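You operate a simulated robot arm through the tools that you are given. There is no shell and no other tool. Be economical: measure what you need, move in short steps, check, and stop when the job is done.

You run a simulated two-armed robot. Do the job below in one go: nothing can be reset, and whatever is moved stays where it is left.

## Task
Wipe the strings, dip the duster in polish and shine the patch by the bridge.
Fine: grime off first; the yellow duster goes back. Set down upright: yellow duster. A coat counts when it lies all over at full strength: go over it till it gets no stronger. What is to be rubbed or washed off counts as gone when no trace of it is left.

It is judged by the outcome, as a careful person would: the job done as asked, and still so three seconds after it is handed in. It fails if anything else is knocked over, pushed out of place, dropped, spilled or broken.

## Robot
Two 7-joint arms with two-finger parallel grippers on one trunk, on a base that drives. Base frame: it is fixed to the floor where the robot stands at the start and does not move with it; the origin is under the middle of the robot, x ahead of it, y to its left, z up. Units: m, degrees, N and s.
The left shoulder is at the start at [0.05, 0.161, 1.198], the right one opposite. With the tool pointing down near the work surface each hand reaches from about 0.1 to 0.64 m from the robot's upright axis, wherever it stands, measured 20 degrees to its own side. Places, roughly: fifth peg of the guitar [0.5, 0.2, 0.8]; first peg of the guitar [0.5, 0, 0.8]; fourth peg of the guitar [0.5, 0.1, 0.8]; open tin of polish (9x9x3 cm) [0.6, -0.1, 0.8]; second peg of the guitar [0.5, 0, 0.8]; sixth peg of the guitar [0.5, 0.2, 0.8]; strings [0.6, 0.6, 0.9]; third peg of the guitar [0.5, 0.1, 0.8]. Payload 3.43 kg a hand.
The TCP of each hand is the grasp point between the finger pads, 0.03 m short of the fingertips. In the tool frame z runs along the fingers and y along their closing line. The gripper opens to 0.094 m. The fingers are 0.028 m wide and 0.01 m thick; the gripper's body (0.05 by 0.096 m) begins 0.055 m behind the TCP.
Orientation is told as [roll, pitch, yaw] about the base's x, y, z axes, in that order, counted from this pose: with the fingers straight down and closing along the base's y, the tool's x points along the base's -x, its y along +y and its z along -z.

## Interface
- The arms move only by the tool arm_command. It takes "left_series", "right_series" or both (then of equal length, played together; a hand with none holds still); each is a list of rows, each an object of numbers (a shift or turn left out is 0, a gripper value left out holds the last): "dx", "dy", "dz": the shift along the tool's x, y, z in units of 200 mm (1.0 is 200 mm); "ax", "ay", "az": the turn, a rotation vector about the tool's x, y, z in units of 120 degrees (1.0 is 120 degrees). In form: [{"dx": .., "dy": .., "dz": .., "ax": .., "ay": .., "az": ..}, ...]. A call has 1 to 8 rows; each row is the pose to reach, as a shift and turn from the pose commanded when the call began, along the tool's axes at that moment. "left_jaw" and "right_jaw" are, for a hand that has rows, the finger opening in m, from 0 to 0.094, set as the call begins (left out, the last holds). A call with a number of a shift or a turn outside -1 to 1 is refused whole. A row lasts 0.2 s, in which the tool goes at most 0.05 m and 8.6 degrees; a call with a longer step from one row to the next is refused whole, and so is a gripper value outside its range. A pose out of reach is approached as far as the arm can. The call stops where the force on the tool passes 40 N (or 10 N more than at its start, if that is more) or the arm is blocked; 0.2 s more then pass. Each finger travels about 0.045 m/s and halts on what it meets, pressing with about 24 N; the grip force reading is that of the motor and also rises with nothing between the fingers. The clock runs only during rows and for 0.2 s after the last one: add rows that repeat a pose to give the fingers time. It gives the time, the measured TCP pose, the force on the tool (base axes), the opening and the grip force at its end, in the units of the frame above (readings bear some noise), with the torque about the TCP (base axes, N m) and any sound that the robot's microphone picked up, and new pictures: "pictures" is both (left out), scene, wrist or none (wrist: the cameras of the hands that moved).
- Cameras (640 x 400 px; columns grow to the right, rows downward): "scene" is now at [0.1187, 0.0433, 1.3303]; the picture's right is [0.47, -0.88, 0.00], its down [-0.45, -0.24, -0.86] and it looks along [0.76, 0.41, -0.51] (base axes); focal length 214 px, centre (320, 200). "left" rides on the left gripper at [0.076, -0.014, -0.102] in its tool frame; the picture's right is [0.18, 0.98, 0.00], its down [-0.75, 0.14, -0.64] and it looks along [-0.63, 0.12, 0.77] (tool axes); focal length 243 px, centre (320, 200). "right" rides on the right gripper at [0.076, 0.014, -0.102] in its tool frame; the picture's right is [-0.18, 0.98, 0.00], its down [-0.75, -0.14, -0.64] and it looks along [-0.63, -0.12, 0.77] (tool axes); focal length 243 px, centre (320, 200). There is no depth. A picture from a camera that has moved, and an enlarged one, comes with that camera's place and axes in the base frame and with its lens.
- lift_body(by): slides the trunk up (or, below 0, down) by that many m; the arms and the scene camera ride with it, the base frame stays. It gives what a move gives, with no picture.
- steer(legs): drives the robot by 1 to 6 legs, each [ahead, left, turn to the left] in m, m and degrees, along the robot's own axes; the way and the turn of a leg run together, so that a leg with both is an arc; at most 1.5 m and 180 degrees a leg. The arms and the cameras ride along, it lands a little off, and it stops where it bumps. It gives what a move gives, and a new picture of the scene camera.
- turn_head(pan, tilt): turns the head with the scene camera to pan (to the left, within 80 degrees either way) and tilt (down, from -29 to 69), counted from straight ahead of the robot. It gives what a move gives, and a new picture of the scene camera.
- enlarge(camera, box): a new picture of the part [left, top, right, bottom] of that camera's present view, enlarged. It takes no simulated time.
- finish_job(): hands the job in; it is judged then, once.

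Work in short steps. Places have to be worked out from the pictures, the camera data and where the tool is seen: move nearer, look again, correct. Check each grasp and each placing, and mend what went wrong. You have 120 turns and 260 pictures in all, those below and enlarged ones among them. Open the grippers and draw the arms clear of the work before you hand the job in, unless the task says otherwise; then end with one line.

The tools are called after "Call:" by a JSON object that holds its "name" and its "arguments". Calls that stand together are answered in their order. arm_command: Moves the arms, as the interface text tells. Its arguments: {"type":"object","properties":{"left_series":{"type":"array"},"left_jaw":{"type":"number"},"right_series":{"type":"array"},"right_jaw":{"type":"number"},"pictures":{"type":"string","enum":["both","scene","wrist","none"]}},"required":[]} The other tools are called the same way: lift_body (by) slides the trunk up or down; steer (legs) drives the base; turn_head (pan, tilt) turns the head that bears the scene camera; enlarge (camera, box) takes an enlarged picture of a part of a camera's view; finish_job () hands the job in.

At the start:

```text
time: 0.0
left_position: [0.3028, 0.4116, 1.1996]
left_tcp_rot: [-0.1, 0.0, 0.0]
left_wrist_force: [0.3, 0.2, -0.3]
left_moment: [0.0, 0.0, 0.0]
left_width: 0.0942
left_grasp_force: 0.1
right_position: [0.2826, 0.0251, 1.2095]
right_tcp_rot: [0.0, 0.0, 0.1]
right_wrist_force: [0.5, 0.2, -0.3]
right_moment: [0.0, -0.02, -0.03]
right_width: 0.0936
right_grasp_force: 0.0
trunk travel left (down, up): [-0.225, 0.042]
robot x, y, heading: [0.0013, 0.001, 0.2]
head pan, tilt: [28.2, 30.8]
```

scene: 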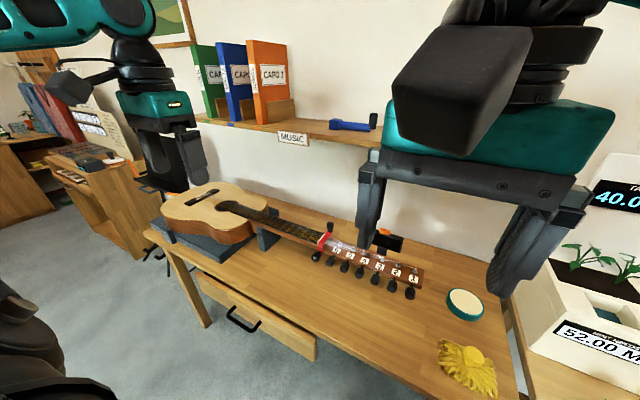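
right: 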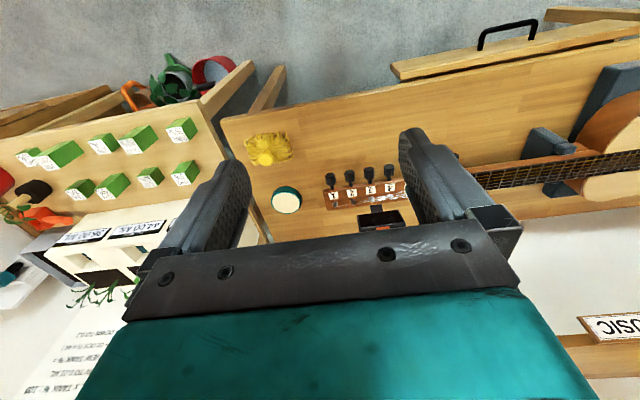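
left: 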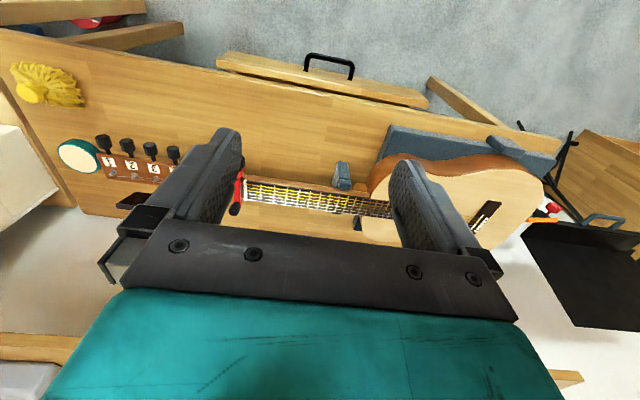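

The bench shows the guitar, the tin and the yellow duster. I look closer at these before moving.

Call:
{"name": "enlarge", "arguments": {"camera": "scene", "box": [420, 270, 520, 400]}}

Call:
{"name": "enlarge", "arguments": {"camera": "scene", "box": [140, 170, 430, 310]}}

Call:
{"name": "enlarge", "arguments": {"camera": "left", "box": [220, 120, 580, 260]}}

```text
3.08 times, centred on (470, 335) of scene
camera zoom: at [0.1187, 0.0433, 1.3303], right [0.47, -0.88, 0.0], down [-0.45, -0.24, -0.86], along [0.76, 0.41, -0.51], focal length 660 px, centre (-142, -215)
```

zoom: 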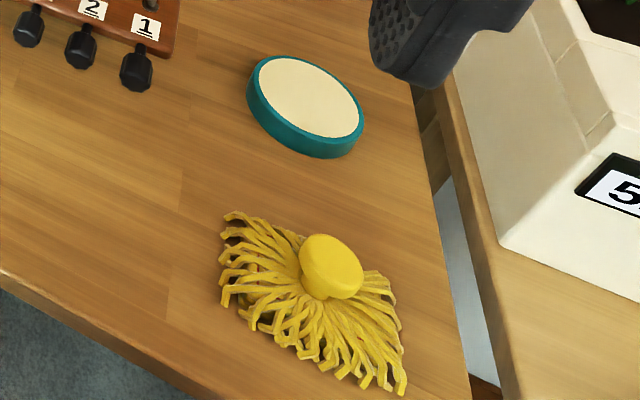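

```text
2.21 times, centred on (285, 240) of scene
camera zoom: at [0.1187, 0.0433, 1.3303], right [0.47, -0.88, 0.0], down [-0.45, -0.24, -0.86], along [0.76, 0.41, -0.51], focal length 473 px, centre (397, 112)
```

zoom: 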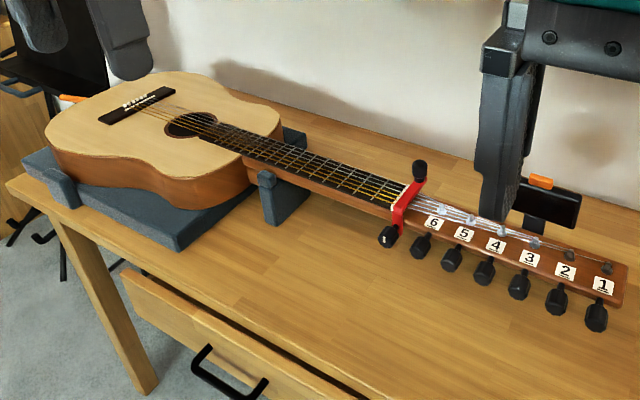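

```text
1.78 times, centred on (400, 190) of left
camera zoom: at [0.2275, 0.3985, 1.3028], right [-0.18, 0.98, 0.0], down [0.75, 0.14, 0.64], along [0.63, 0.12, -0.77], focal length 431 px, centre (178, 218)
```

zoom: 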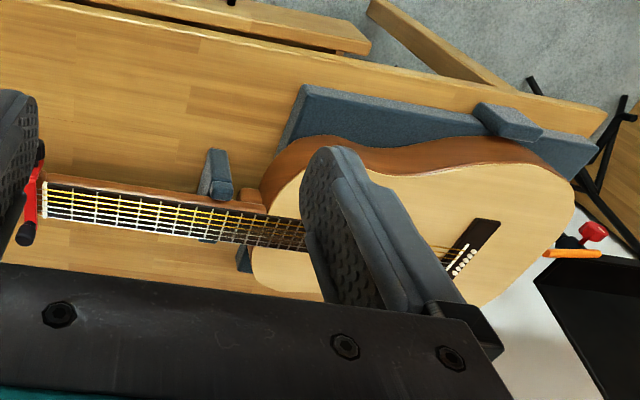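

The duster is about at (0.465, -0.134) with its knob near z 0.82, and the tin is about at (0.61, -0.13). I bring the right hand above the duster to see it better.

Call:
{"name": "arm_command", "arguments": {"right_series": [{"dx": -0.13, "dy": -0.114, "dz": 0.143}, {"dx": -0.26, "dy": -0.228, "dz": 0.286}, {"dx": -0.39, "dy": -0.342, "dz": 0.429}, {"dx": -0.52, "dy": -0.456, "dz": 0.572}, {"dx": -0.65, "dy": -0.57, "dz": 0.715}, {"dx": -0.78, "dy": -0.684, "dz": 0.858}, {"dx": -0.91, "dy": -0.8, "dz": 1.0}], "right_jaw": 0.094}}

Call:
{"name": "turn_head", "arguments": {"pan": 50, "tilt": 35}}

```text
time: 1.6
left_position: [0.3038, 0.4116, 1.2011]
left_tcp_rot: [0.0, -0.1, 0.0]
left_wrist_force: [0.7, -0.4, 0.1]
left_moment: [-0.01, 0.03, 0.0]
left_width: 0.0943
left_grasp_force: 0.1
right_position: [0.4654, -0.1341, 1.011]
right_tcp_rot: [0.0, 0.0, 0.0]
right_wrist_force: [-0.4, -0.7, 0.2]
right_moment: [-0.02, 0.0, -0.03]
right_width: 0.0942
right_grasp_force: 0.1
trunk travel left (down, up): [-0.225, 0.042]
robot x, y, heading: [-0.0011, 0.0012, -0.1]
head pan, tilt: [28.2, 30.8]
camera scene: at [0.119, 0.0428, 1.3303], right [0.47, -0.88, 0.0], down [-0.45, -0.24, -0.86], along [0.76, 0.41, -0.51], focal length 214 px, centre (320, 200)
camera right: at [0.3897, -0.1187, 1.1134], right [0.18, 0.98, 0.0], down [0.75, -0.14, 0.64], along [0.63, -0.12, -0.77], focal length 243 px, centre (320, 200)
```

scene: 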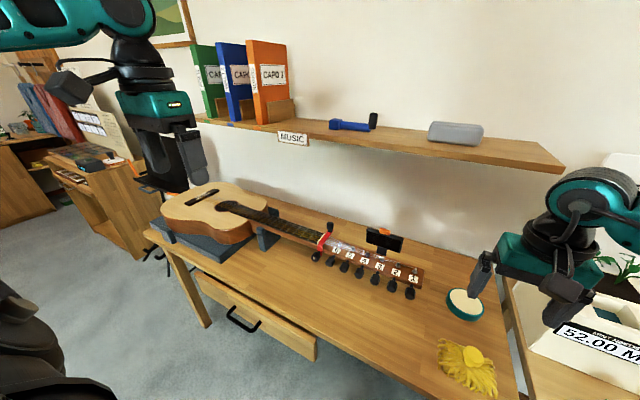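
right: 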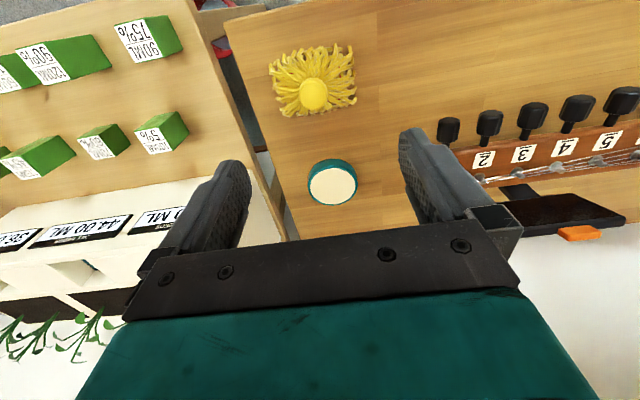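

```text
time: 2.5
left_position: [0.3053, 0.4124, 1.2003]
left_tcp_rot: [0.0, 0.1, 0.1]
left_wrist_force: [0.0, -0.4, 0.8]
left_moment: [0.01, 0.0, 0.0]
left_width: 0.094
left_grasp_force: 0.1
right_position: [0.4659, -0.1337, 1.0118]
right_tcp_rot: [0.1, 0.0, 0.0]
right_wrist_force: [0.8, 0.7, 1.0]
right_moment: [0.01, -0.01, 0.0]
right_width: 0.0941
right_grasp_force: 0.0
trunk travel left (down, up): [-0.225, 0.042]
robot x, y, heading: [0.0005, -0.0007, 0.0]
head pan, tilt: [50.0, 35.0]
camera scene: at [0.096, 0.068, 1.3238], right [0.77, -0.64, 0.0], down [-0.37, -0.44, -0.82], along [0.53, 0.63, -0.57], focal length 214 px, centre (320, 200)
```

scene: 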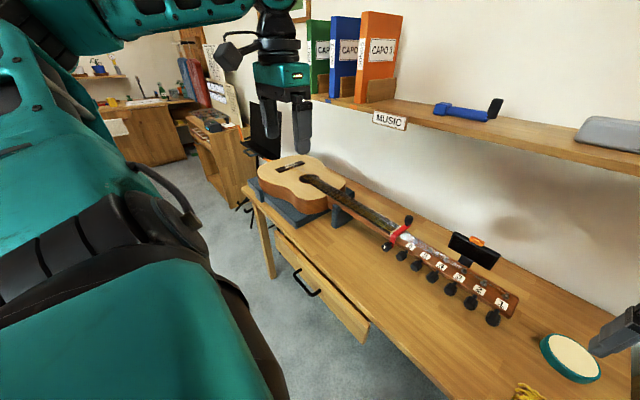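

The knob comes out near (0.479, -0.143, 0.80). I go over it at TCP height 0.87 and look.

Call:
{"name": "arm_command", "arguments": {"right_series": [{"dx": -0.022, "dy": -0.016, "dz": 0.2}, {"dx": -0.065, "dy": -0.046, "dz": 0.4}, {"dx": -0.065, "dy": -0.046, "dz": 0.6}, {"dx": -0.065, "dy": -0.046, "dz": 0.7}, {"dx": -0.065, "dy": -0.046, "dz": 0.7}], "pictures": "wrist"}}

Call:
{"name": "turn_head", "arguments": {"pan": -15, "tilt": 48}}

```text
time: 3.6
left_position: [0.3035, 0.4118, 1.2015]
left_tcp_rot: [0.0, 0.0, 0.0]
left_wrist_force: [0.3, 0.9, 0.6]
left_moment: [-0.03, -0.03, -0.04]
left_width: 0.0941
left_grasp_force: 0.1
right_position: [0.4766, -0.142, 0.869]
right_tcp_rot: [-0.1, 0.1, -0.1]
right_wrist_force: [-0.4, 0.7, -0.5]
right_moment: [-0.02, 0.01, 0.01]
right_width: 0.0939
right_grasp_force: 0.1
trunk travel left (down, up): [-0.225, 0.042]
robot x, y, heading: [-0.001, -0.0028, -0.2]
head pan, tilt: [50.0, 35.0]
camera right: at [0.4015, -0.1276, 0.9717], right [0.18, 0.98, 0.0], down [0.75, -0.14, 0.64], along [0.63, -0.12, -0.77], focal length 243 px, centre (320, 200)
```

right: 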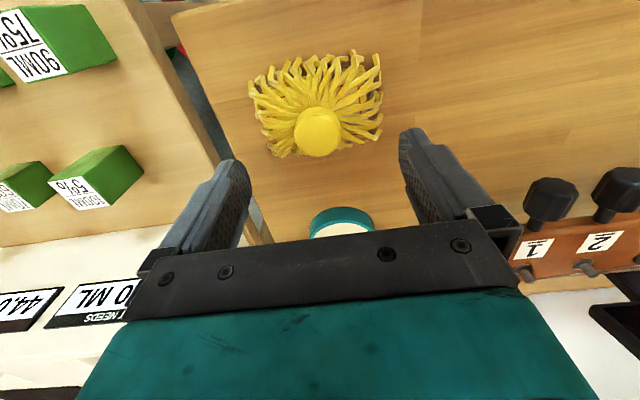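

```text
time: 5.0
left_position: [0.3031, 0.4129, 1.2008]
left_tcp_rot: [0.1, 0.0, 0.0]
left_wrist_force: [0.5, -0.9, -1.1]
left_moment: [0.0, 0.01, 0.01]
left_width: 0.0943
left_grasp_force: 0.0
right_position: [0.4781, -0.1427, 0.8689]
right_tcp_rot: [0.0, 0.1, 0.0]
right_wrist_force: [-0.4, -0.2, 0.9]
right_moment: [-0.03, 0.01, 0.0]
right_width: 0.0941
right_grasp_force: 0.0
trunk travel left (down, up): [-0.225, 0.042]
robot x, y, heading: [-0.0014, -0.0003, -0.0]
head pan, tilt: [-15.0, 48.0]
camera scene: at [0.1154, -0.0197, 1.3048], right [-0.26, -0.97, 0.0], down [-0.72, 0.19, -0.67], along [0.65, -0.17, -0.74], focal length 214 px, centre (320, 200)
```

scene: 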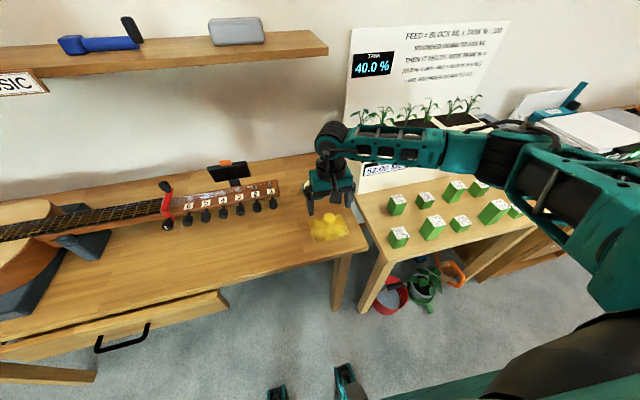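

Aligned with the knob. I descend to 0.825 and look again.

Call:
{"name": "arm_command", "arguments": {"right_series": [{"dx": 0.005, "dy": -0.005, "dz": 0.11}, {"dx": 0.005, "dy": -0.005, "dz": 0.22}, {"dx": 0.005, "dy": -0.005, "dz": 0.22}], "pictures": "wrist"}}

Call:
{"name": "enlarge", "arguments": {"camera": "scene", "box": [270, 150, 390, 250]}}

```text
time: 5.8
left_position: [0.3032, 0.4133, 1.201]
left_tcp_rot: [0.1, 0.0, 0.0]
left_wrist_force: [0.5, 0.4, 1.1]
left_moment: [0.01, 0.02, -0.02]
left_width: 0.094
left_grasp_force: 0.0
right_position: [0.4769, -0.1426, 0.8246]
right_tcp_rot: [-0.2, -0.1, 0.0]
right_wrist_force: [0.1, 0.0, 0.5]
right_moment: [0.01, 0.02, -0.01]
right_width: 0.0939
right_grasp_force: 0.0
trunk travel left (down, up): [-0.225, 0.042]
robot x, y, heading: [0.0017, -0.0032, 0.1]
head pan, tilt: [-15.0, 48.0]
camera right: at [0.4008, -0.1282, 0.9263], right [0.18, 0.98, 0.0], down [0.75, -0.14, 0.64], along [0.63, -0.12, -0.77], focal length 243 px, centre (320, 200)
```

right: 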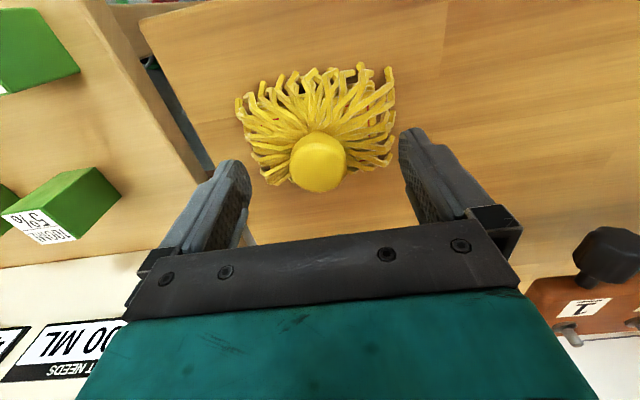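

```text
4.00 times, centred on (330, 200) of scene
camera zoom: at [0.1154, -0.0198, 1.3048], right [-0.26, -0.97, 0.0], down [-0.72, 0.19, -0.67], along [0.65, -0.17, -0.74], focal length 858 px, centre (280, 200)
```

zoom: 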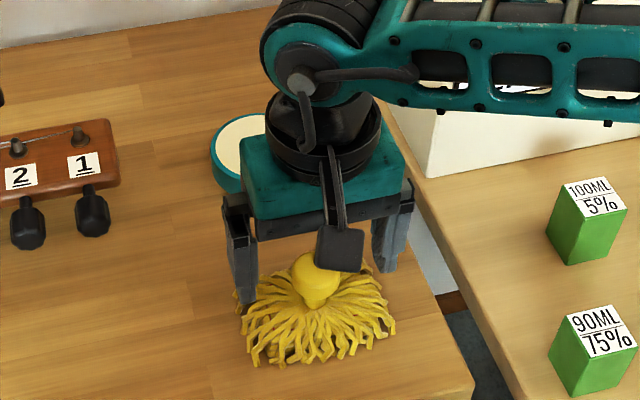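

Knob centre is about (0.482, -0.144, 0.795). I lower to 0.80 and check for contact.

Call:
{"name": "arm_command", "arguments": {"right_series": [{"dx": -0.025, "dy": -0.007, "dz": 0.06}, {"dx": -0.025, "dy": -0.007, "dz": 0.12}, {"dx": -0.025, "dy": -0.007, "dz": 0.13}], "pictures": "wrist"}}

Call:
{"name": "enlarge", "arguments": {"camera": "scene", "box": [270, 150, 390, 250]}}

```text
time: 6.6
left_position: [0.3047, 0.4124, 1.2014]
left_tcp_rot: [0.0, -0.1, -0.1]
left_wrist_force: [-0.5, -0.3, 0.2]
left_moment: [0.0, -0.01, 0.0]
left_width: 0.0937
left_grasp_force: 0.1
right_position: [0.4815, -0.1453, 0.8]
right_tcp_rot: [0.1, 0.0, 0.0]
right_wrist_force: [0.4, -0.2, -0.3]
right_moment: [0.01, 0.0, -0.04]
right_width: 0.094
right_grasp_force: 0.1
trunk travel left (down, up): [-0.225, 0.042]
robot x, y, heading: [0.0003, 0.0012, -0.0]
head pan, tilt: [-15.0, 48.0]
camera right: at [0.4067, -0.1299, 0.9018], right [0.18, 0.98, 0.0], down [0.75, -0.14, 0.64], along [0.63, -0.12, -0.77], focal length 243 px, centre (320, 200)
```

right: 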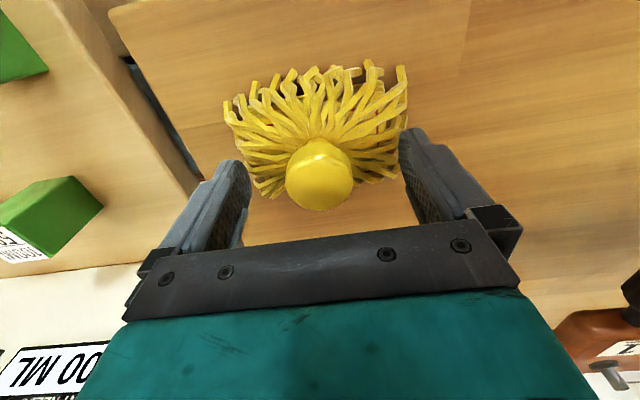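

```text
4.00 times, centred on (330, 200) of scene
camera zoom: at [0.1154, -0.0198, 1.3048], right [-0.26, -0.97, 0.0], down [-0.72, 0.19, -0.67], along [0.65, -0.17, -0.74], focal length 858 px, centre (280, 200)
```

zoom: 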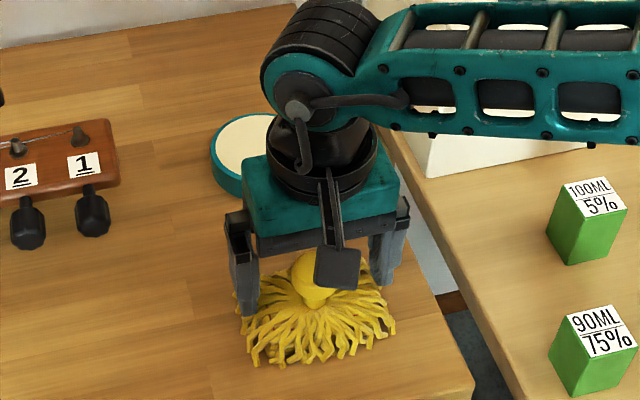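

The knob sits between the fingers just below the TCP. I lower 6 mm more and close.

Call:
{"name": "arm_command", "arguments": {"right_series": [{"dx": 0.015, "dy": 0.003, "dz": 0.03}, {"dx": 0.015, "dy": 0.003, "dz": 0.03}], "pictures": "none"}}

Call:
{"name": "arm_command", "arguments": {"right_series": [{"dz": 0}, {"dz": 0}, {"dz": 0}, {"dz": 0}, {"dz": 0}, {"dz": 0}, {"dz": 0}], "right_jaw": 0.015, "pictures": "wrist"}}

```text
time: 7.2
left_position: [0.3038, 0.4118, 1.201]
left_tcp_rot: [0.0, 0.0, 0.1]
left_wrist_force: [0.1, 0.7, 0.1]
left_moment: [-0.02, -0.01, 0.01]
left_width: 0.094
left_grasp_force: 0.0
right_position: [0.4789, -0.1452, 0.7936]
right_tcp_rot: [0.1, 0.0, 0.0]
right_wrist_force: [0.0, 0.2, 0.8]
right_moment: [0.0, 0.01, -0.01]
right_width: 0.0939
right_grasp_force: 0.1
trunk travel left (down, up): [-0.225, 0.042]
robot x, y, heading: [0.0009, -0.0013, -0.1]
head pan, tilt: [-15.0, 48.0]
```

```text
time: 8.8
left_position: [0.303, 0.4132, 1.2009]
left_tcp_rot: [0.1, -0.1, -0.1]
left_wrist_force: [0.7, 0.3, -0.3]
left_moment: [-0.01, 0.02, 0.01]
left_width: 0.0942
left_grasp_force: 0.0
right_position: [0.4802, -0.1447, 0.793]
right_tcp_rot: [-0.1, 0.1, 0.0]
right_wrist_force: [0.3, 0.4, 0.7]
right_moment: [-0.03, 0.0, 0.03]
right_width: 0.0352
right_grasp_force: 24.2
trunk travel left (down, up): [-0.225, 0.042]
robot x, y, heading: [-0.0008, 0.0003, -0.0]
head pan, tilt: [-15.0, 48.0]
camera right: at [0.4034, -0.129, 0.8964], right [0.18, 0.98, 0.0], down [0.75, -0.14, 0.64], along [0.63, -0.12, -0.77], focal length 243 px, centre (320, 200)
```

right: 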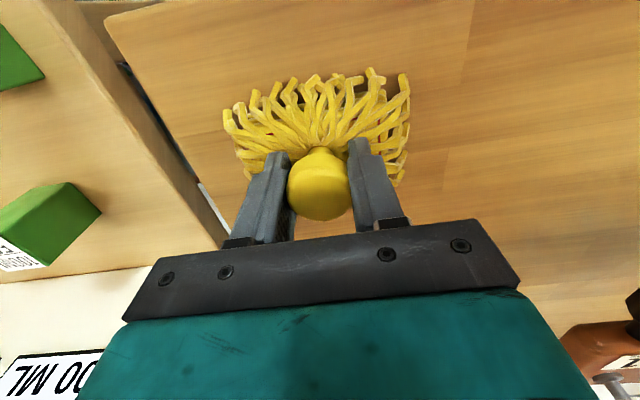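

Held at 35 mm; the resting spot is TCP (0.480, -0.145, 0.793). I lift straight up to about 1.0.

Call:
{"name": "arm_command", "arguments": {"right_series": [{"dz": -0.1}, {"dz": -0.3}, {"dz": -0.5}, {"dz": -0.7}, {"dz": -0.9}, {"dz": -1.0}], "pictures": "both"}}

```text
time: 10.2
left_position: [0.3035, 0.4126, 1.2018]
left_tcp_rot: [0.0, -0.1, 0.0]
left_wrist_force: [-0.2, 0.1, -0.3]
left_moment: [-0.03, 0.02, 0.0]
left_width: 0.0941
left_grasp_force: 0.0
right_position: [0.4786, -0.1426, 0.9945]
right_tcp_rot: [0.0, 0.1, 0.0]
right_wrist_force: [0.3, -0.2, 0.5]
right_moment: [-0.02, 0.0, -0.01]
right_width: 0.015
right_grasp_force: 0.2
trunk travel left (down, up): [-0.225, 0.042]
robot x, y, heading: [0.0038, 0.0018, 0.0]
head pan, tilt: [-15.0, 48.0]
camera scene: at [0.1153, -0.0197, 1.3048], right [-0.26, -0.97, 0.0], down [-0.72, 0.19, -0.67], along [0.65, -0.17, -0.74], focal length 214 px, centre (320, 200)
camera right: at [0.4025, -0.1274, 1.0972], right [0.18, 0.98, 0.0], down [0.75, -0.14, 0.64], along [0.63, -0.12, -0.77], focal length 243 px, centre (320, 200)
```

scene: 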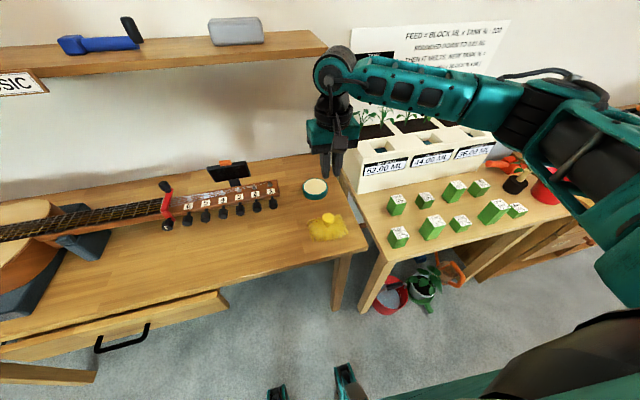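
right: 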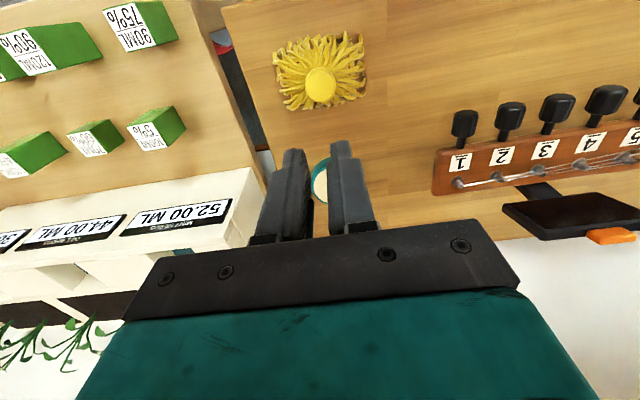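

The knob slipped out; the duster still stands upright at the same spot. I open and go back down over it.

Call:
{"name": "arm_command", "arguments": {"right_series": [{"dz": 0.2, "dx": -0.01}, {"dz": 0.4, "dx": -0.01}, {"dz": 0.6, "dx": -0.01}, {"dz": 0.8, "dx": -0.01}, {"dz": 1.0, "dx": -0.01}], "right_jaw": 0.08, "pictures": "none"}}

Call:
{"name": "arm_command", "arguments": {"right_series": [{"dz": 0.03}, {"dz": 0.05}, {"dz": 0.07}, {"dz": 0.07}], "pictures": "wrist"}}

Call:
{"name": "enlarge", "arguments": {"camera": "scene", "box": [285, 165, 375, 255]}}

```text
time: 11.4
left_position: [0.3047, 0.4122, 1.2006]
left_tcp_rot: [-0.1, 0.0, 0.0]
left_wrist_force: [0.1, -0.6, -0.7]
left_moment: [0.0, -0.02, -0.02]
left_width: 0.0939
left_grasp_force: 0.1
right_position: [0.4805, -0.1429, 0.7941]
right_tcp_rot: [0.0, 0.0, 0.0]
right_wrist_force: [-0.5, -0.1, 0.4]
right_moment: [0.04, -0.01, -0.01]
right_width: 0.08
right_grasp_force: 0.0
trunk travel left (down, up): [-0.225, 0.042]
robot x, y, heading: [0.0012, -0.0046, -0.1]
head pan, tilt: [-15.0, 48.0]
```

```text
time: 12.0
left_position: [0.3019, 0.4122, 1.2015]
left_tcp_rot: [0.0, -0.2, 0.1]
left_wrist_force: [1.1, -1.1, -0.1]
left_moment: [-0.01, 0.04, -0.01]
left_width: 0.0941
left_grasp_force: 0.0
right_position: [0.4826, -0.1437, 0.7905]
right_tcp_rot: [0.3, -0.2, -0.1]
right_wrist_force: [-8.9, -1.8, 21.7]
right_moment: [-0.41, 0.45, -0.17]
right_width: 0.0801
right_grasp_force: 0.0
trunk travel left (down, up): [-0.225, 0.042]
robot x, y, heading: [-0.0015, -0.0004, -0.1]
head pan, tilt: [-15.0, 48.0]
stopped in row 3 (right hand): the force on the tool passed its limit at 45 N (the readings are from after the stop); the commanded pose is now the measured one
camera right: at [0.4069, -0.1279, 0.8941], right [0.19, 0.98, 0.0], down [0.75, -0.14, 0.65], along [0.63, -0.12, -0.76], focal length 243 px, centre (320, 200)
```

right: 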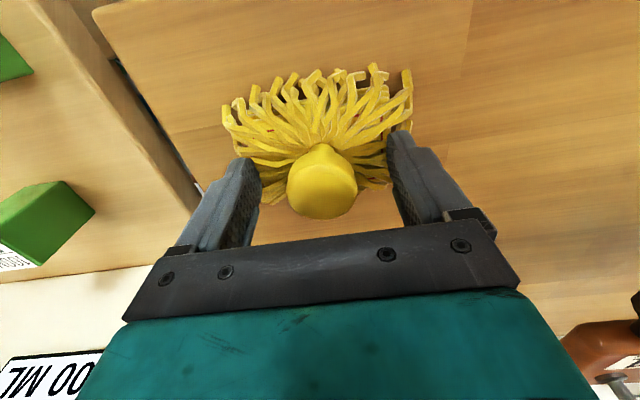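

```text
4.44 times, centred on (330, 210) of scene
camera zoom: at [0.1136, -0.0197, 1.3051], right [-0.26, -0.97, 0.0], down [-0.72, 0.19, -0.67], along [0.65, -0.17, -0.74], focal length 953 px, centre (276, 156)
```

zoom: 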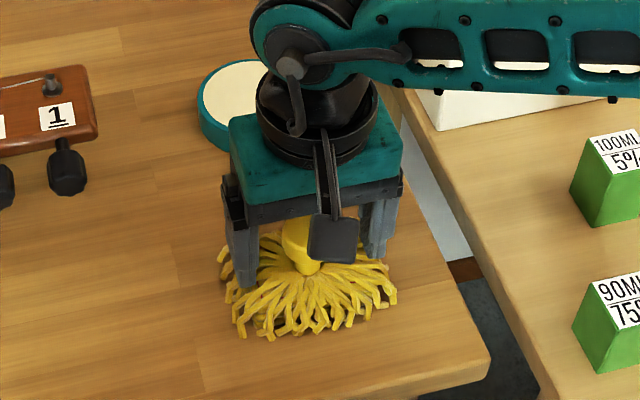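

The fingertips meet the mop layer at this height, so 0.79 is about as low as they go; the knob centre is about (0.479, -0.142, 0.793). I ease off a hair, close fully, and lift just 1 cm slowly.

Call:
{"name": "arm_command", "arguments": {"right_series": [{"dx": 0.012, "dy": 0.01, "dz": -0.005}, {"dx": 0.012, "dy": 0.01, "dz": -0.005}, {"dx": 0.012, "dy": 0.01, "dz": -0.005}, {"dx": 0.012, "dy": 0.01, "dz": -0.005}, {"dx": 0.012, "dy": 0.01, "dz": -0.005}, {"dx": 0.012, "dy": 0.01, "dz": -0.005}, {"dx": 0.012, "dy": 0.01, "dz": -0.005}, {"dx": 0.012, "dy": 0.01, "dz": -0.005}], "right_jaw": 0.0, "pictures": "none"}}

Call:
{"name": "arm_command", "arguments": {"right_series": [{"dz": -0.01}, {"dz": -0.02}, {"dz": -0.03}, {"dz": -0.05}, {"dz": -0.07}, {"dz": -0.1}], "pictures": "wrist"}}

Call:
{"name": "enlarge", "arguments": {"camera": "scene", "box": [285, 165, 375, 255]}}

```text
time: 13.8
left_position: [0.3016, 0.4124, 1.201]
left_tcp_rot: [0.0, -0.1, -0.1]
left_wrist_force: [-0.7, 0.4, 0.1]
left_moment: [0.0, 0.0, -0.01]
left_width: 0.0941
left_grasp_force: 0.0
right_position: [0.4812, -0.1409, 0.7923]
right_tcp_rot: [0.2, -0.4, -0.1]
right_wrist_force: [3.0, 2.0, 22.5]
right_moment: [-0.14, 0.04, 0.0]
right_width: 0.035
right_grasp_force: 23.9
trunk travel left (down, up): [-0.225, 0.042]
robot x, y, heading: [-0.0009, -0.0001, -0.1]
head pan, tilt: [-15.0, 48.0]
```

```text
time: 15.2
left_position: [0.3027, 0.4125, 1.2002]
left_tcp_rot: [0.1, 0.0, 0.1]
left_wrist_force: [0.0, 1.6, 0.3]
left_moment: [0.03, 0.03, 0.0]
left_width: 0.0942
left_grasp_force: 0.0
right_position: [0.4795, -0.1404, 0.8087]
right_tcp_rot: [0.1, -0.3, -0.1]
right_wrist_force: [0.8, 0.0, 0.0]
right_moment: [0.0, 0.01, 0.01]
right_width: 0.0349
right_grasp_force: 24.0
trunk travel left (down, up): [-0.225, 0.042]
robot x, y, heading: [-0.0009, -0.0003, -0.1]
head pan, tilt: [-15.0, 48.0]
camera right: at [0.4041, -0.1263, 0.9117], right [0.19, 0.98, 0.0], down [0.75, -0.14, 0.64], along [0.63, -0.12, -0.77], focal length 243 px, centre (320, 200)
```

right: 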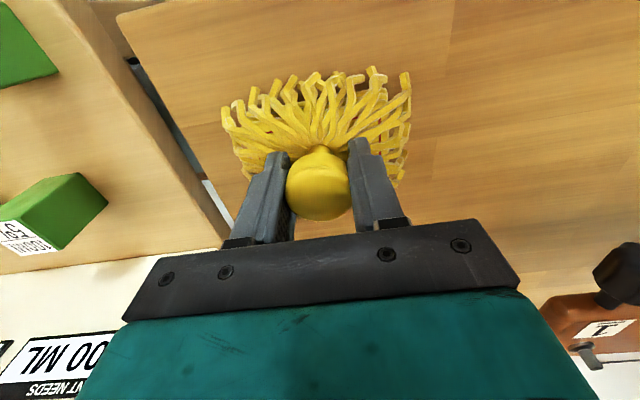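

```text
4.44 times, centred on (330, 210) of scene
camera zoom: at [0.1152, -0.0199, 1.3047], right [-0.26, -0.97, 0.0], down [-0.72, 0.19, -0.67], along [0.65, -0.17, -0.74], focal length 953 px, centre (276, 156)
```

zoom: 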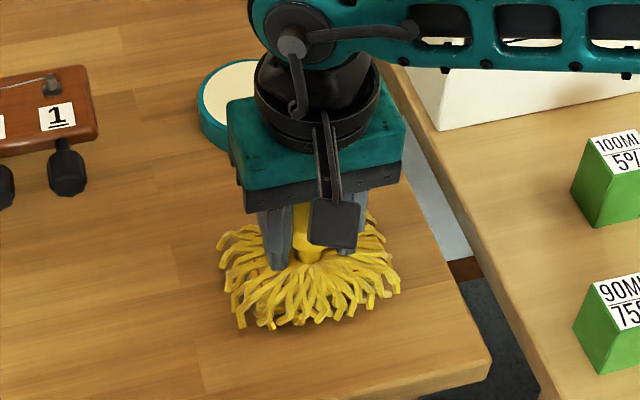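

It is lifting this time, knob unchanged in the fingers. I continue gently.

Call:
{"name": "arm_command", "arguments": {"right_series": [{"dz": -0.02}, {"dz": -0.05}, {"dz": -0.1}, {"dz": -0.16}, {"dz": -0.22}, {"dz": -0.28}, {"dz": -0.33}, {"dz": -0.36}], "pictures": "wrist"}}

```text
time: 17.0
left_position: [0.3046, 0.4116, 1.2016]
left_tcp_rot: [0.0, 0.0, 0.1]
left_wrist_force: [-0.2, 0.1, -1.0]
left_moment: [-0.03, -0.03, -0.02]
left_width: 0.0939
left_grasp_force: 0.0
right_position: [0.4818, -0.143, 0.8822]
right_tcp_rot: [0.1, -0.2, -0.1]
right_wrist_force: [0.3, 0.5, -0.3]
right_moment: [0.02, 0.03, -0.05]
right_width: 0.0354
right_grasp_force: 24.1
trunk travel left (down, up): [-0.225, 0.042]
robot x, y, heading: [0.001, 0.0015, -0.3]
head pan, tilt: [-15.0, 48.0]
camera right: at [0.4057, -0.1267, 0.9841], right [0.18, 0.98, 0.0], down [0.75, -0.14, 0.64], along [0.63, -0.12, -0.76], focal length 243 px, centre (320, 200)
```

right: 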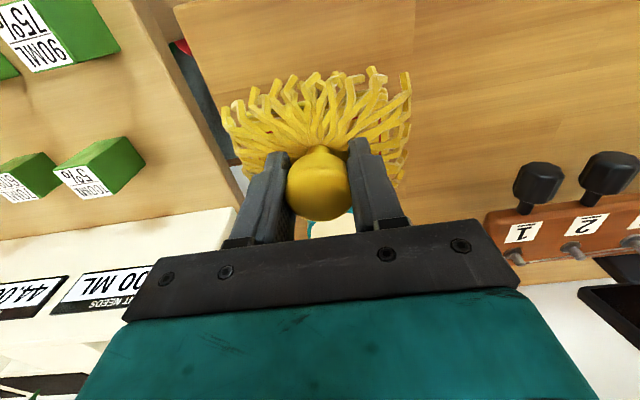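

Still held. I raise to about 1.0, pull in a little, then test a short drive.

Call:
{"name": "arm_command", "arguments": {"right_series": [{"dz": -0.04, "dx": 0.02}, {"dz": -0.1, "dx": 0.05}, {"dz": -0.18, "dx": 0.09}, {"dz": -0.26, "dx": 0.13}, {"dz": -0.34, "dx": 0.17}, {"dz": -0.42, "dx": 0.21}, {"dz": -0.49, "dx": 0.24}, {"dz": -0.53, "dx": 0.25}], "pictures": "none"}}

Call:
{"name": "steer", "arguments": {"legs": [[0, 0.1, 0]]}}

Call:
{"name": "enlarge", "arguments": {"camera": "right", "box": [0, 0, 640, 400]}}

```text
time: 18.8
left_position: [0.303, 0.4113, 1.2014]
left_tcp_rot: [0.0, 0.0, 0.0]
left_wrist_force: [-0.2, 0.0, -0.8]
left_moment: [-0.01, -0.02, -0.02]
left_width: 0.094
left_grasp_force: 0.0
right_position: [0.4292, -0.1417, 0.9872]
right_tcp_rot: [0.2, -0.2, -0.1]
right_wrist_force: [0.3, -0.8, -0.8]
right_moment: [0.0, 0.03, -0.03]
right_width: 0.0352
right_grasp_force: 24.2
trunk travel left (down, up): [-0.225, 0.042]
robot x, y, heading: [-0.0005, -0.0025, 0.1]
head pan, tilt: [-15.0, 48.0]
```

```text
time: 20.4
left_position: [0.3044, 0.5122, 1.2011]
left_tcp_rot: [0.0, -0.1, -0.1]
left_wrist_force: [0.4, 1.4, -0.1]
left_moment: [0.0, 0.05, 0.01]
left_width: 0.0938
left_grasp_force: 0.0
right_position: [0.4299, -0.0417, 0.9879]
right_tcp_rot: [0.1, -0.3, -0.1]
right_wrist_force: [0.7, 0.2, -1.2]
right_moment: [0.0, -0.03, -0.01]
right_width: 0.0353
right_grasp_force: 24.0
trunk travel left (down, up): [-0.225, 0.042]
robot x, y, heading: [-0.0022, 0.0968, -0.0]
head pan, tilt: [-15.0, 48.0]
camera scene: at [0.1153, 0.0798, 1.3048], right [-0.26, -0.97, 0.0], down [-0.72, 0.19, -0.67], along [0.65, -0.17, -0.74], focal length 214 px, centre (320, 200)
```

scene: 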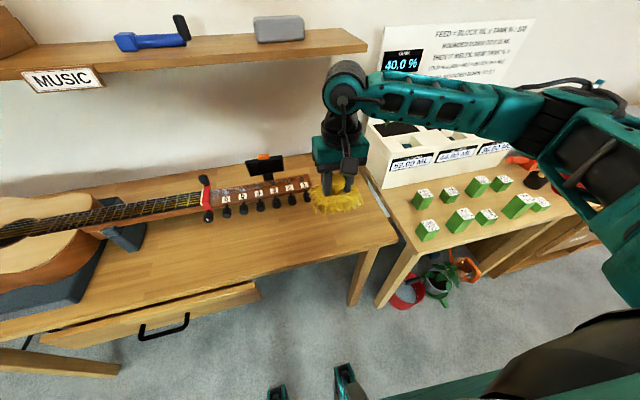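

```text
1.00 times, centred on (320, 200) of right (not enlarged: the box is as wide or as high as the picture)
camera zoom: at [0.3542, -0.0268, 1.0893], right [0.18, 0.98, 0.0], down [0.75, -0.14, 0.64], along [0.63, -0.12, -0.76], focal length 243 px, centre (320, 200)
```

zoom: 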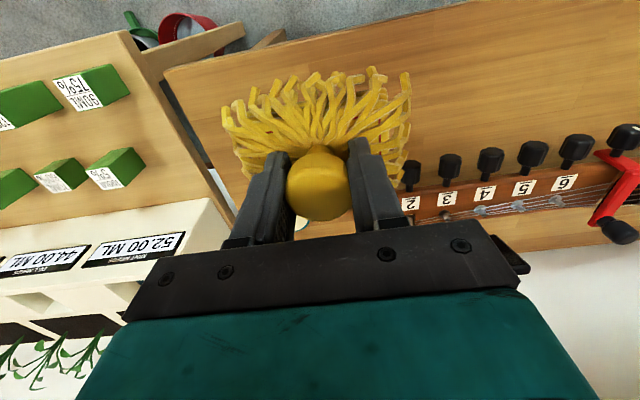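

Held through the drive. I drive 0.35 m more to the left, then look at the guitar.

Call:
{"name": "steer", "arguments": {"legs": [[0, 0.35, 0]]}}

Call:
{"name": "turn_head", "arguments": {"pan": 25, "tilt": 45}}

Call:
{"name": "enlarge", "arguments": {"camera": "left", "box": [0, 60, 640, 260]}}

```text
time: 24.0
left_position: [0.3071, 0.8565, 1.2]
left_tcp_rot: [0.0, 0.0, -0.3]
left_wrist_force: [-0.3, 0.0, -0.8]
left_moment: [0.03, -0.02, 0.02]
left_width: 0.0942
left_grasp_force: 0.0
right_position: [0.4295, 0.3019, 0.9863]
right_tcp_rot: [0.1, -0.1, -0.3]
right_wrist_force: [0.7, 0.0, -1.1]
right_moment: [-0.01, 0.0, -0.01]
right_width: 0.0349
right_grasp_force: 24.3
trunk travel left (down, up): [-0.225, 0.042]
robot x, y, heading: [0.0037, 0.4486, -0.5]
head pan, tilt: [-15.0, 48.0]
camera scene: at [0.1161, 0.4253, 1.3048], right [-0.26, -0.96, 0.0], down [-0.72, 0.2, -0.67], along [0.65, -0.18, -0.74], focal length 214 px, centre (320, 200)
```

scene: 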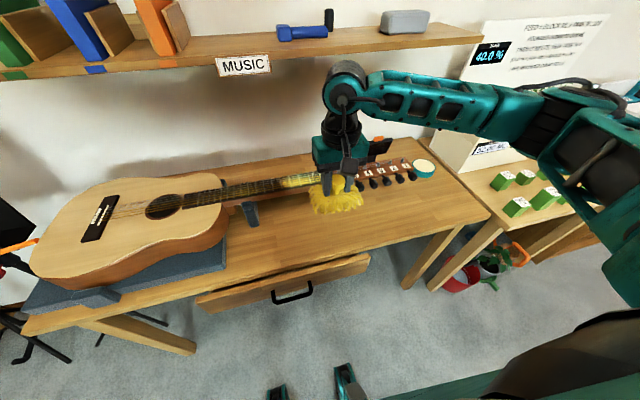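

```text
time: 25.1
left_position: [0.3074, 0.8562, 1.2008]
left_tcp_rot: [0.0, 0.0, -0.4]
left_wrist_force: [0.6, 0.8, 0.4]
left_moment: [0.0, 0.03, -0.01]
left_width: 0.0941
left_grasp_force: 0.1
right_position: [0.4316, 0.3016, 0.9872]
right_tcp_rot: [0.0, -0.2, -0.3]
right_wrist_force: [-0.4, -0.5, 0.2]
right_moment: [-0.01, 0.02, -0.01]
right_width: 0.0349
right_grasp_force: 23.9
trunk travel left (down, up): [-0.225, 0.042]
robot x, y, heading: [0.0029, 0.4477, -0.0]
head pan, tilt: [25.0, 45.0]
camera scene: at [0.114, 0.4799, 1.3089], right [0.42, -0.91, 0.0], down [-0.64, -0.29, -0.71], along [0.64, 0.29, -0.71], focal length 214 px, centre (320, 200)
```

scene: 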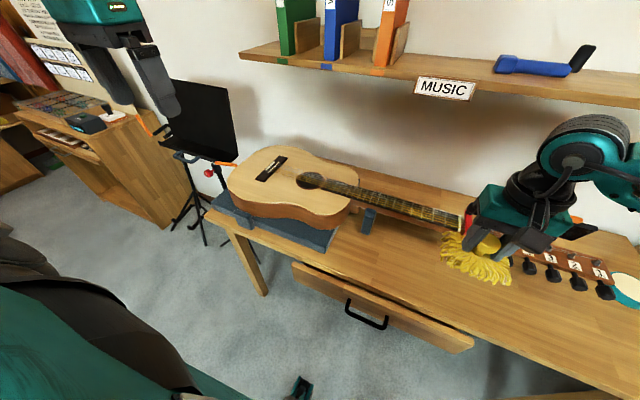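

```text
1.00 times, centred on (320, 160) of left (not enlarged: the box is as wide or as high as the picture)
camera zoom: at [0.2305, 0.8428, 1.3029], right [-0.18, 0.98, 0.0], down [0.75, 0.14, 0.64], along [0.63, 0.11, -0.77], focal length 243 px, centre (320, 240)
```

zoom: 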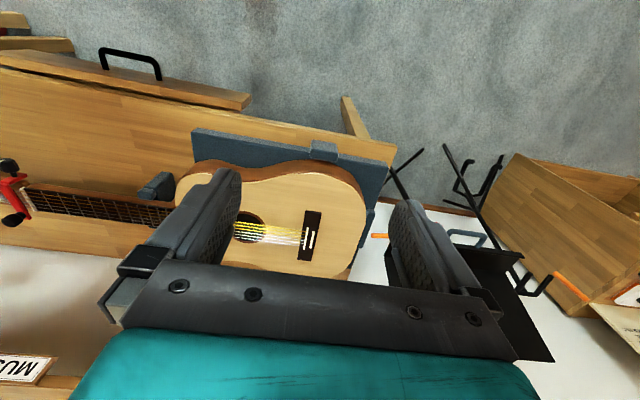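

I enlarge the neck and the bridge area to find the grime and the patch.

Call:
{"name": "enlarge", "arguments": {"camera": "scene", "box": [220, 130, 350, 230]}}

Call:
{"name": "enlarge", "arguments": {"camera": "scene", "box": [340, 160, 500, 260]}}

Call:
{"name": "enlarge", "arguments": {"camera": "left", "box": [160, 180, 400, 300]}}

```text
4.00 times, centred on (285, 180) of scene
camera zoom: at [0.114, 0.4799, 1.3089], right [0.42, -0.91, 0.0], down [-0.64, -0.29, -0.71], along [0.64, 0.29, -0.71], focal length 858 px, centre (460, 280)
```

zoom: 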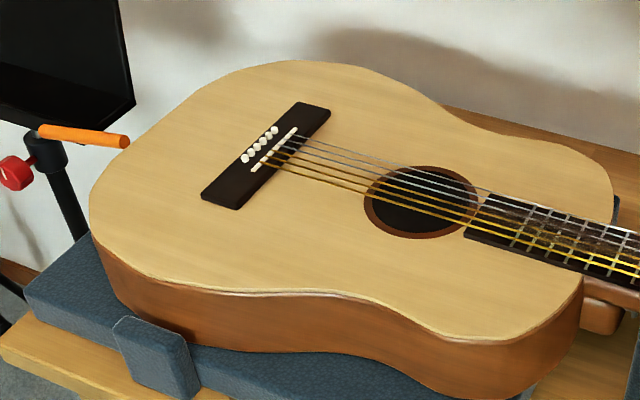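

```text
4.00 times, centred on (420, 210) of scene
camera zoom: at [0.114, 0.4799, 1.3089], right [0.42, -0.91, 0.0], down [-0.64, -0.29, -0.71], along [0.64, 0.29, -0.71], focal length 858 px, centre (-80, 160)
```

zoom: 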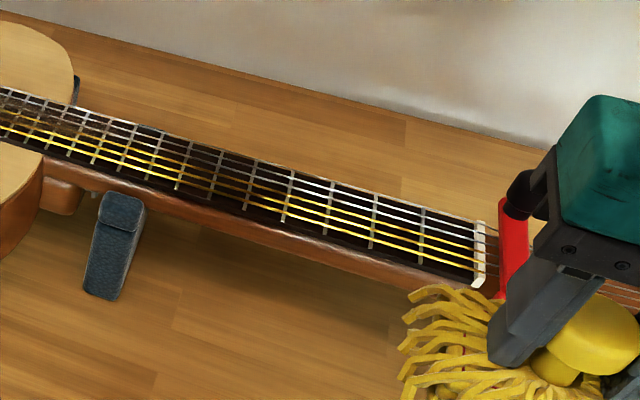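

```text
2.67 times, centred on (280, 240) of left
camera zoom: at [0.2305, 0.8428, 1.3029], right [-0.18, 0.98, 0.0], down [0.75, 0.14, 0.64], along [0.63, 0.11, -0.77], focal length 647 px, centre (427, 93)
```

zoom: 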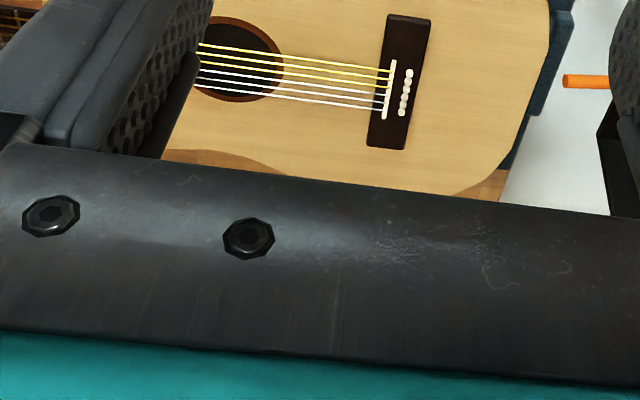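

There is a brownish smear over the strings near the soundhole end of the fretboard. I zoom into that.

Call:
{"name": "enlarge", "arguments": {"camera": "scene", "box": [320, 170, 384, 210]}}

Call:
{"name": "enlarge", "arguments": {"camera": "scene", "box": [250, 150, 330, 200]}}

```text
10.00 times, centred on (352, 190) of scene
camera zoom: at [0.114, 0.4799, 1.3089], right [0.42, -0.91, 0.0], down [-0.64, -0.29, -0.71], along [0.64, 0.29, -0.71], focal length 2145 px, centre (0, 300)
```

zoom: 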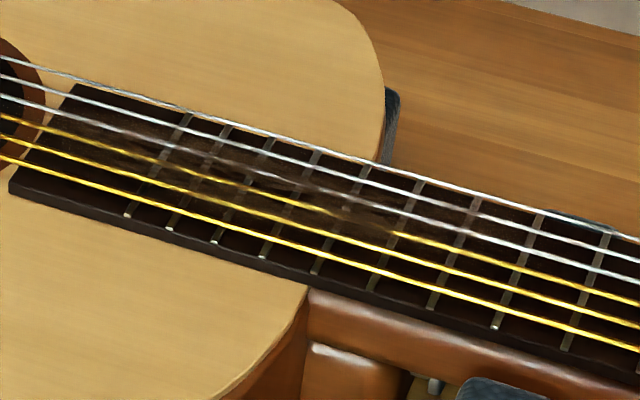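

```text
8.00 times, centred on (290, 175) of scene
camera zoom: at [0.114, 0.4799, 1.3089], right [0.42, -0.91, 0.0], down [-0.64, -0.29, -0.71], along [0.64, 0.29, -0.71], focal length 1716 px, centre (560, 400)
```

zoom: 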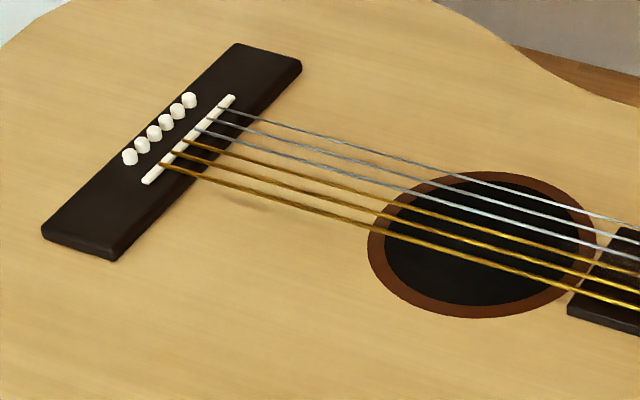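

The grime runs roughly y 0.54–0.68 along x≈0.58. I look for the dull patch by the bridge with the left camera.

Call:
{"name": "enlarge", "arguments": {"camera": "left", "box": [230, 180, 350, 240]}}

Call:
{"name": "enlarge", "arguments": {"camera": "scene", "box": [225, 145, 305, 220]}}

```text
5.33 times, centred on (290, 210) of left
camera zoom: at [0.2305, 0.8428, 1.3029], right [-0.18, 0.98, 0.0], down [0.75, 0.14, 0.64], along [0.63, 0.11, -0.77], focal length 1294 px, centre (480, 147)
```

zoom: 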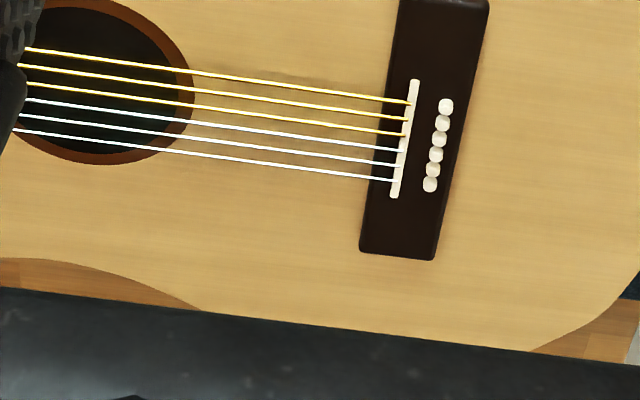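

```text
5.33 times, centred on (265, 182) of scene
camera zoom: at [0.114, 0.4799, 1.3089], right [0.42, -0.91, 0.0], down [-0.64, -0.29, -0.71], along [0.64, 0.29, -0.71], focal length 1144 px, centre (613, 293)
```

zoom: 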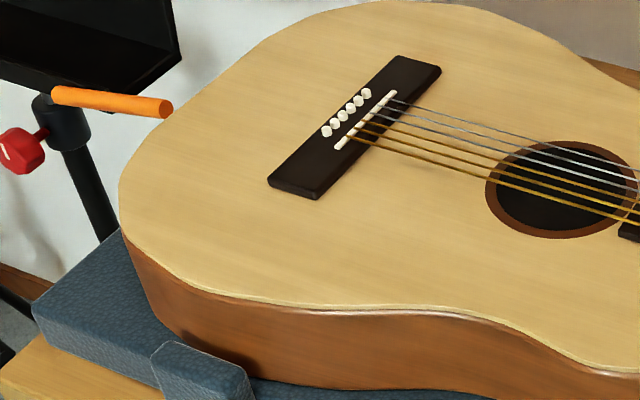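

The patch isn't evident yet. I bring the left hand's camera nearer to the bridge.

Call:
{"name": "arm_command", "arguments": {"left_series": [{"dx": -0.1, "dy": -0.1, "dz": 0.14}, {"dx": -0.2, "dy": -0.2, "dz": 0.28}, {"dx": -0.3, "dy": -0.3, "dz": 0.42}, {"dx": -0.4, "dy": -0.4, "dz": 0.56}, {"dx": -0.5, "dy": -0.5, "dz": 0.7}], "pictures": "none"}}

Call:
{"name": "enlarge", "arguments": {"camera": "left", "box": [200, 40, 440, 240]}}

```text
time: 26.3
left_position: [0.4071, 0.7563, 1.0601]
left_tcp_rot: [0.0, -0.1, -0.3]
left_wrist_force: [-0.6, -0.7, -0.3]
left_moment: [0.03, 0.0, 0.0]
left_width: 0.0938
left_grasp_force: 0.0
right_position: [0.4308, 0.3023, 0.9871]
right_tcp_rot: [0.0, -0.3, -0.4]
right_wrist_force: [0.3, 0.5, -0.7]
right_moment: [0.0, 0.0, -0.01]
right_width: 0.0351
right_grasp_force: 23.5
trunk travel left (down, up): [-0.225, 0.042]
robot x, y, heading: [0.0001, 0.444, -0.1]
head pan, tilt: [25.0, 45.0]
```

```text
2.00 times, centred on (320, 140) of left
camera zoom: at [0.3314, 0.7423, 1.1623], right [-0.18, 0.98, 0.0], down [0.75, 0.14, 0.64], along [0.63, 0.11, -0.77], focal length 485 px, centre (320, 320)
```

zoom: 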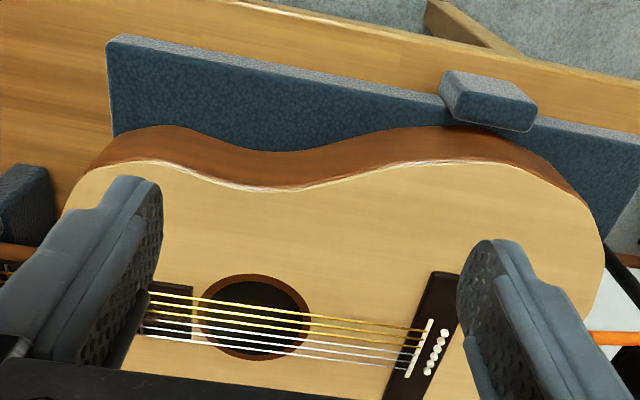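

I enlarge the area between the soundhole and the bridge.

Call:
{"name": "enlarge", "arguments": {"camera": "left", "box": [330, 150, 430, 230]}}

Call:
{"name": "enlarge", "arguments": {"camera": "scene", "box": [250, 150, 306, 185]}}

```text
5.00 times, centred on (380, 190) of left
camera zoom: at [0.3314, 0.7423, 1.1623], right [-0.18, 0.98, 0.0], down [0.75, 0.14, 0.64], along [0.63, 0.11, -0.77], focal length 1213 px, centre (20, 250)
```

zoom: 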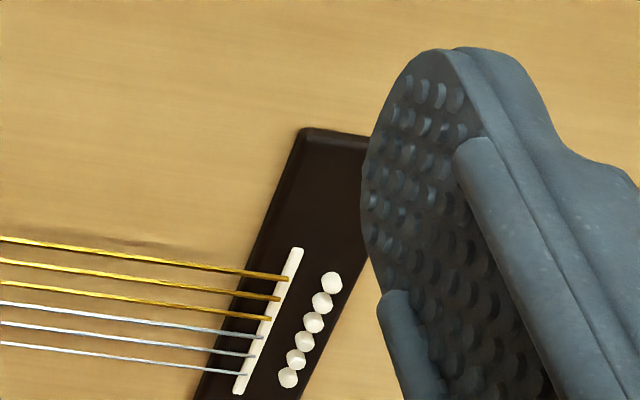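

```text
11.43 times, centred on (278, 168) of scene
camera zoom: at [0.1146, 0.4797, 1.3089], right [0.42, -0.91, 0.0], down [-0.64, -0.29, -0.71], along [0.64, 0.3, -0.71], focal length 2451 px, centre (800, 571)
```

zoom: 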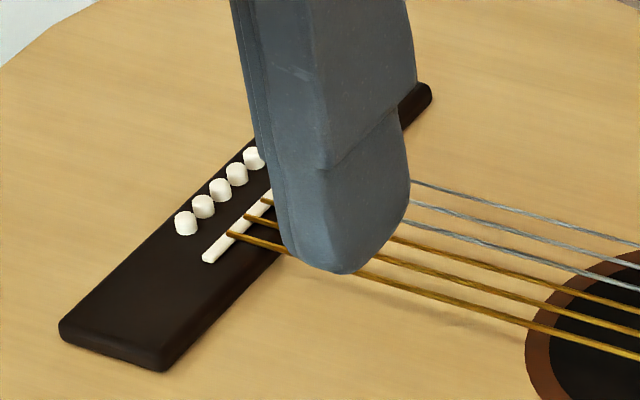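

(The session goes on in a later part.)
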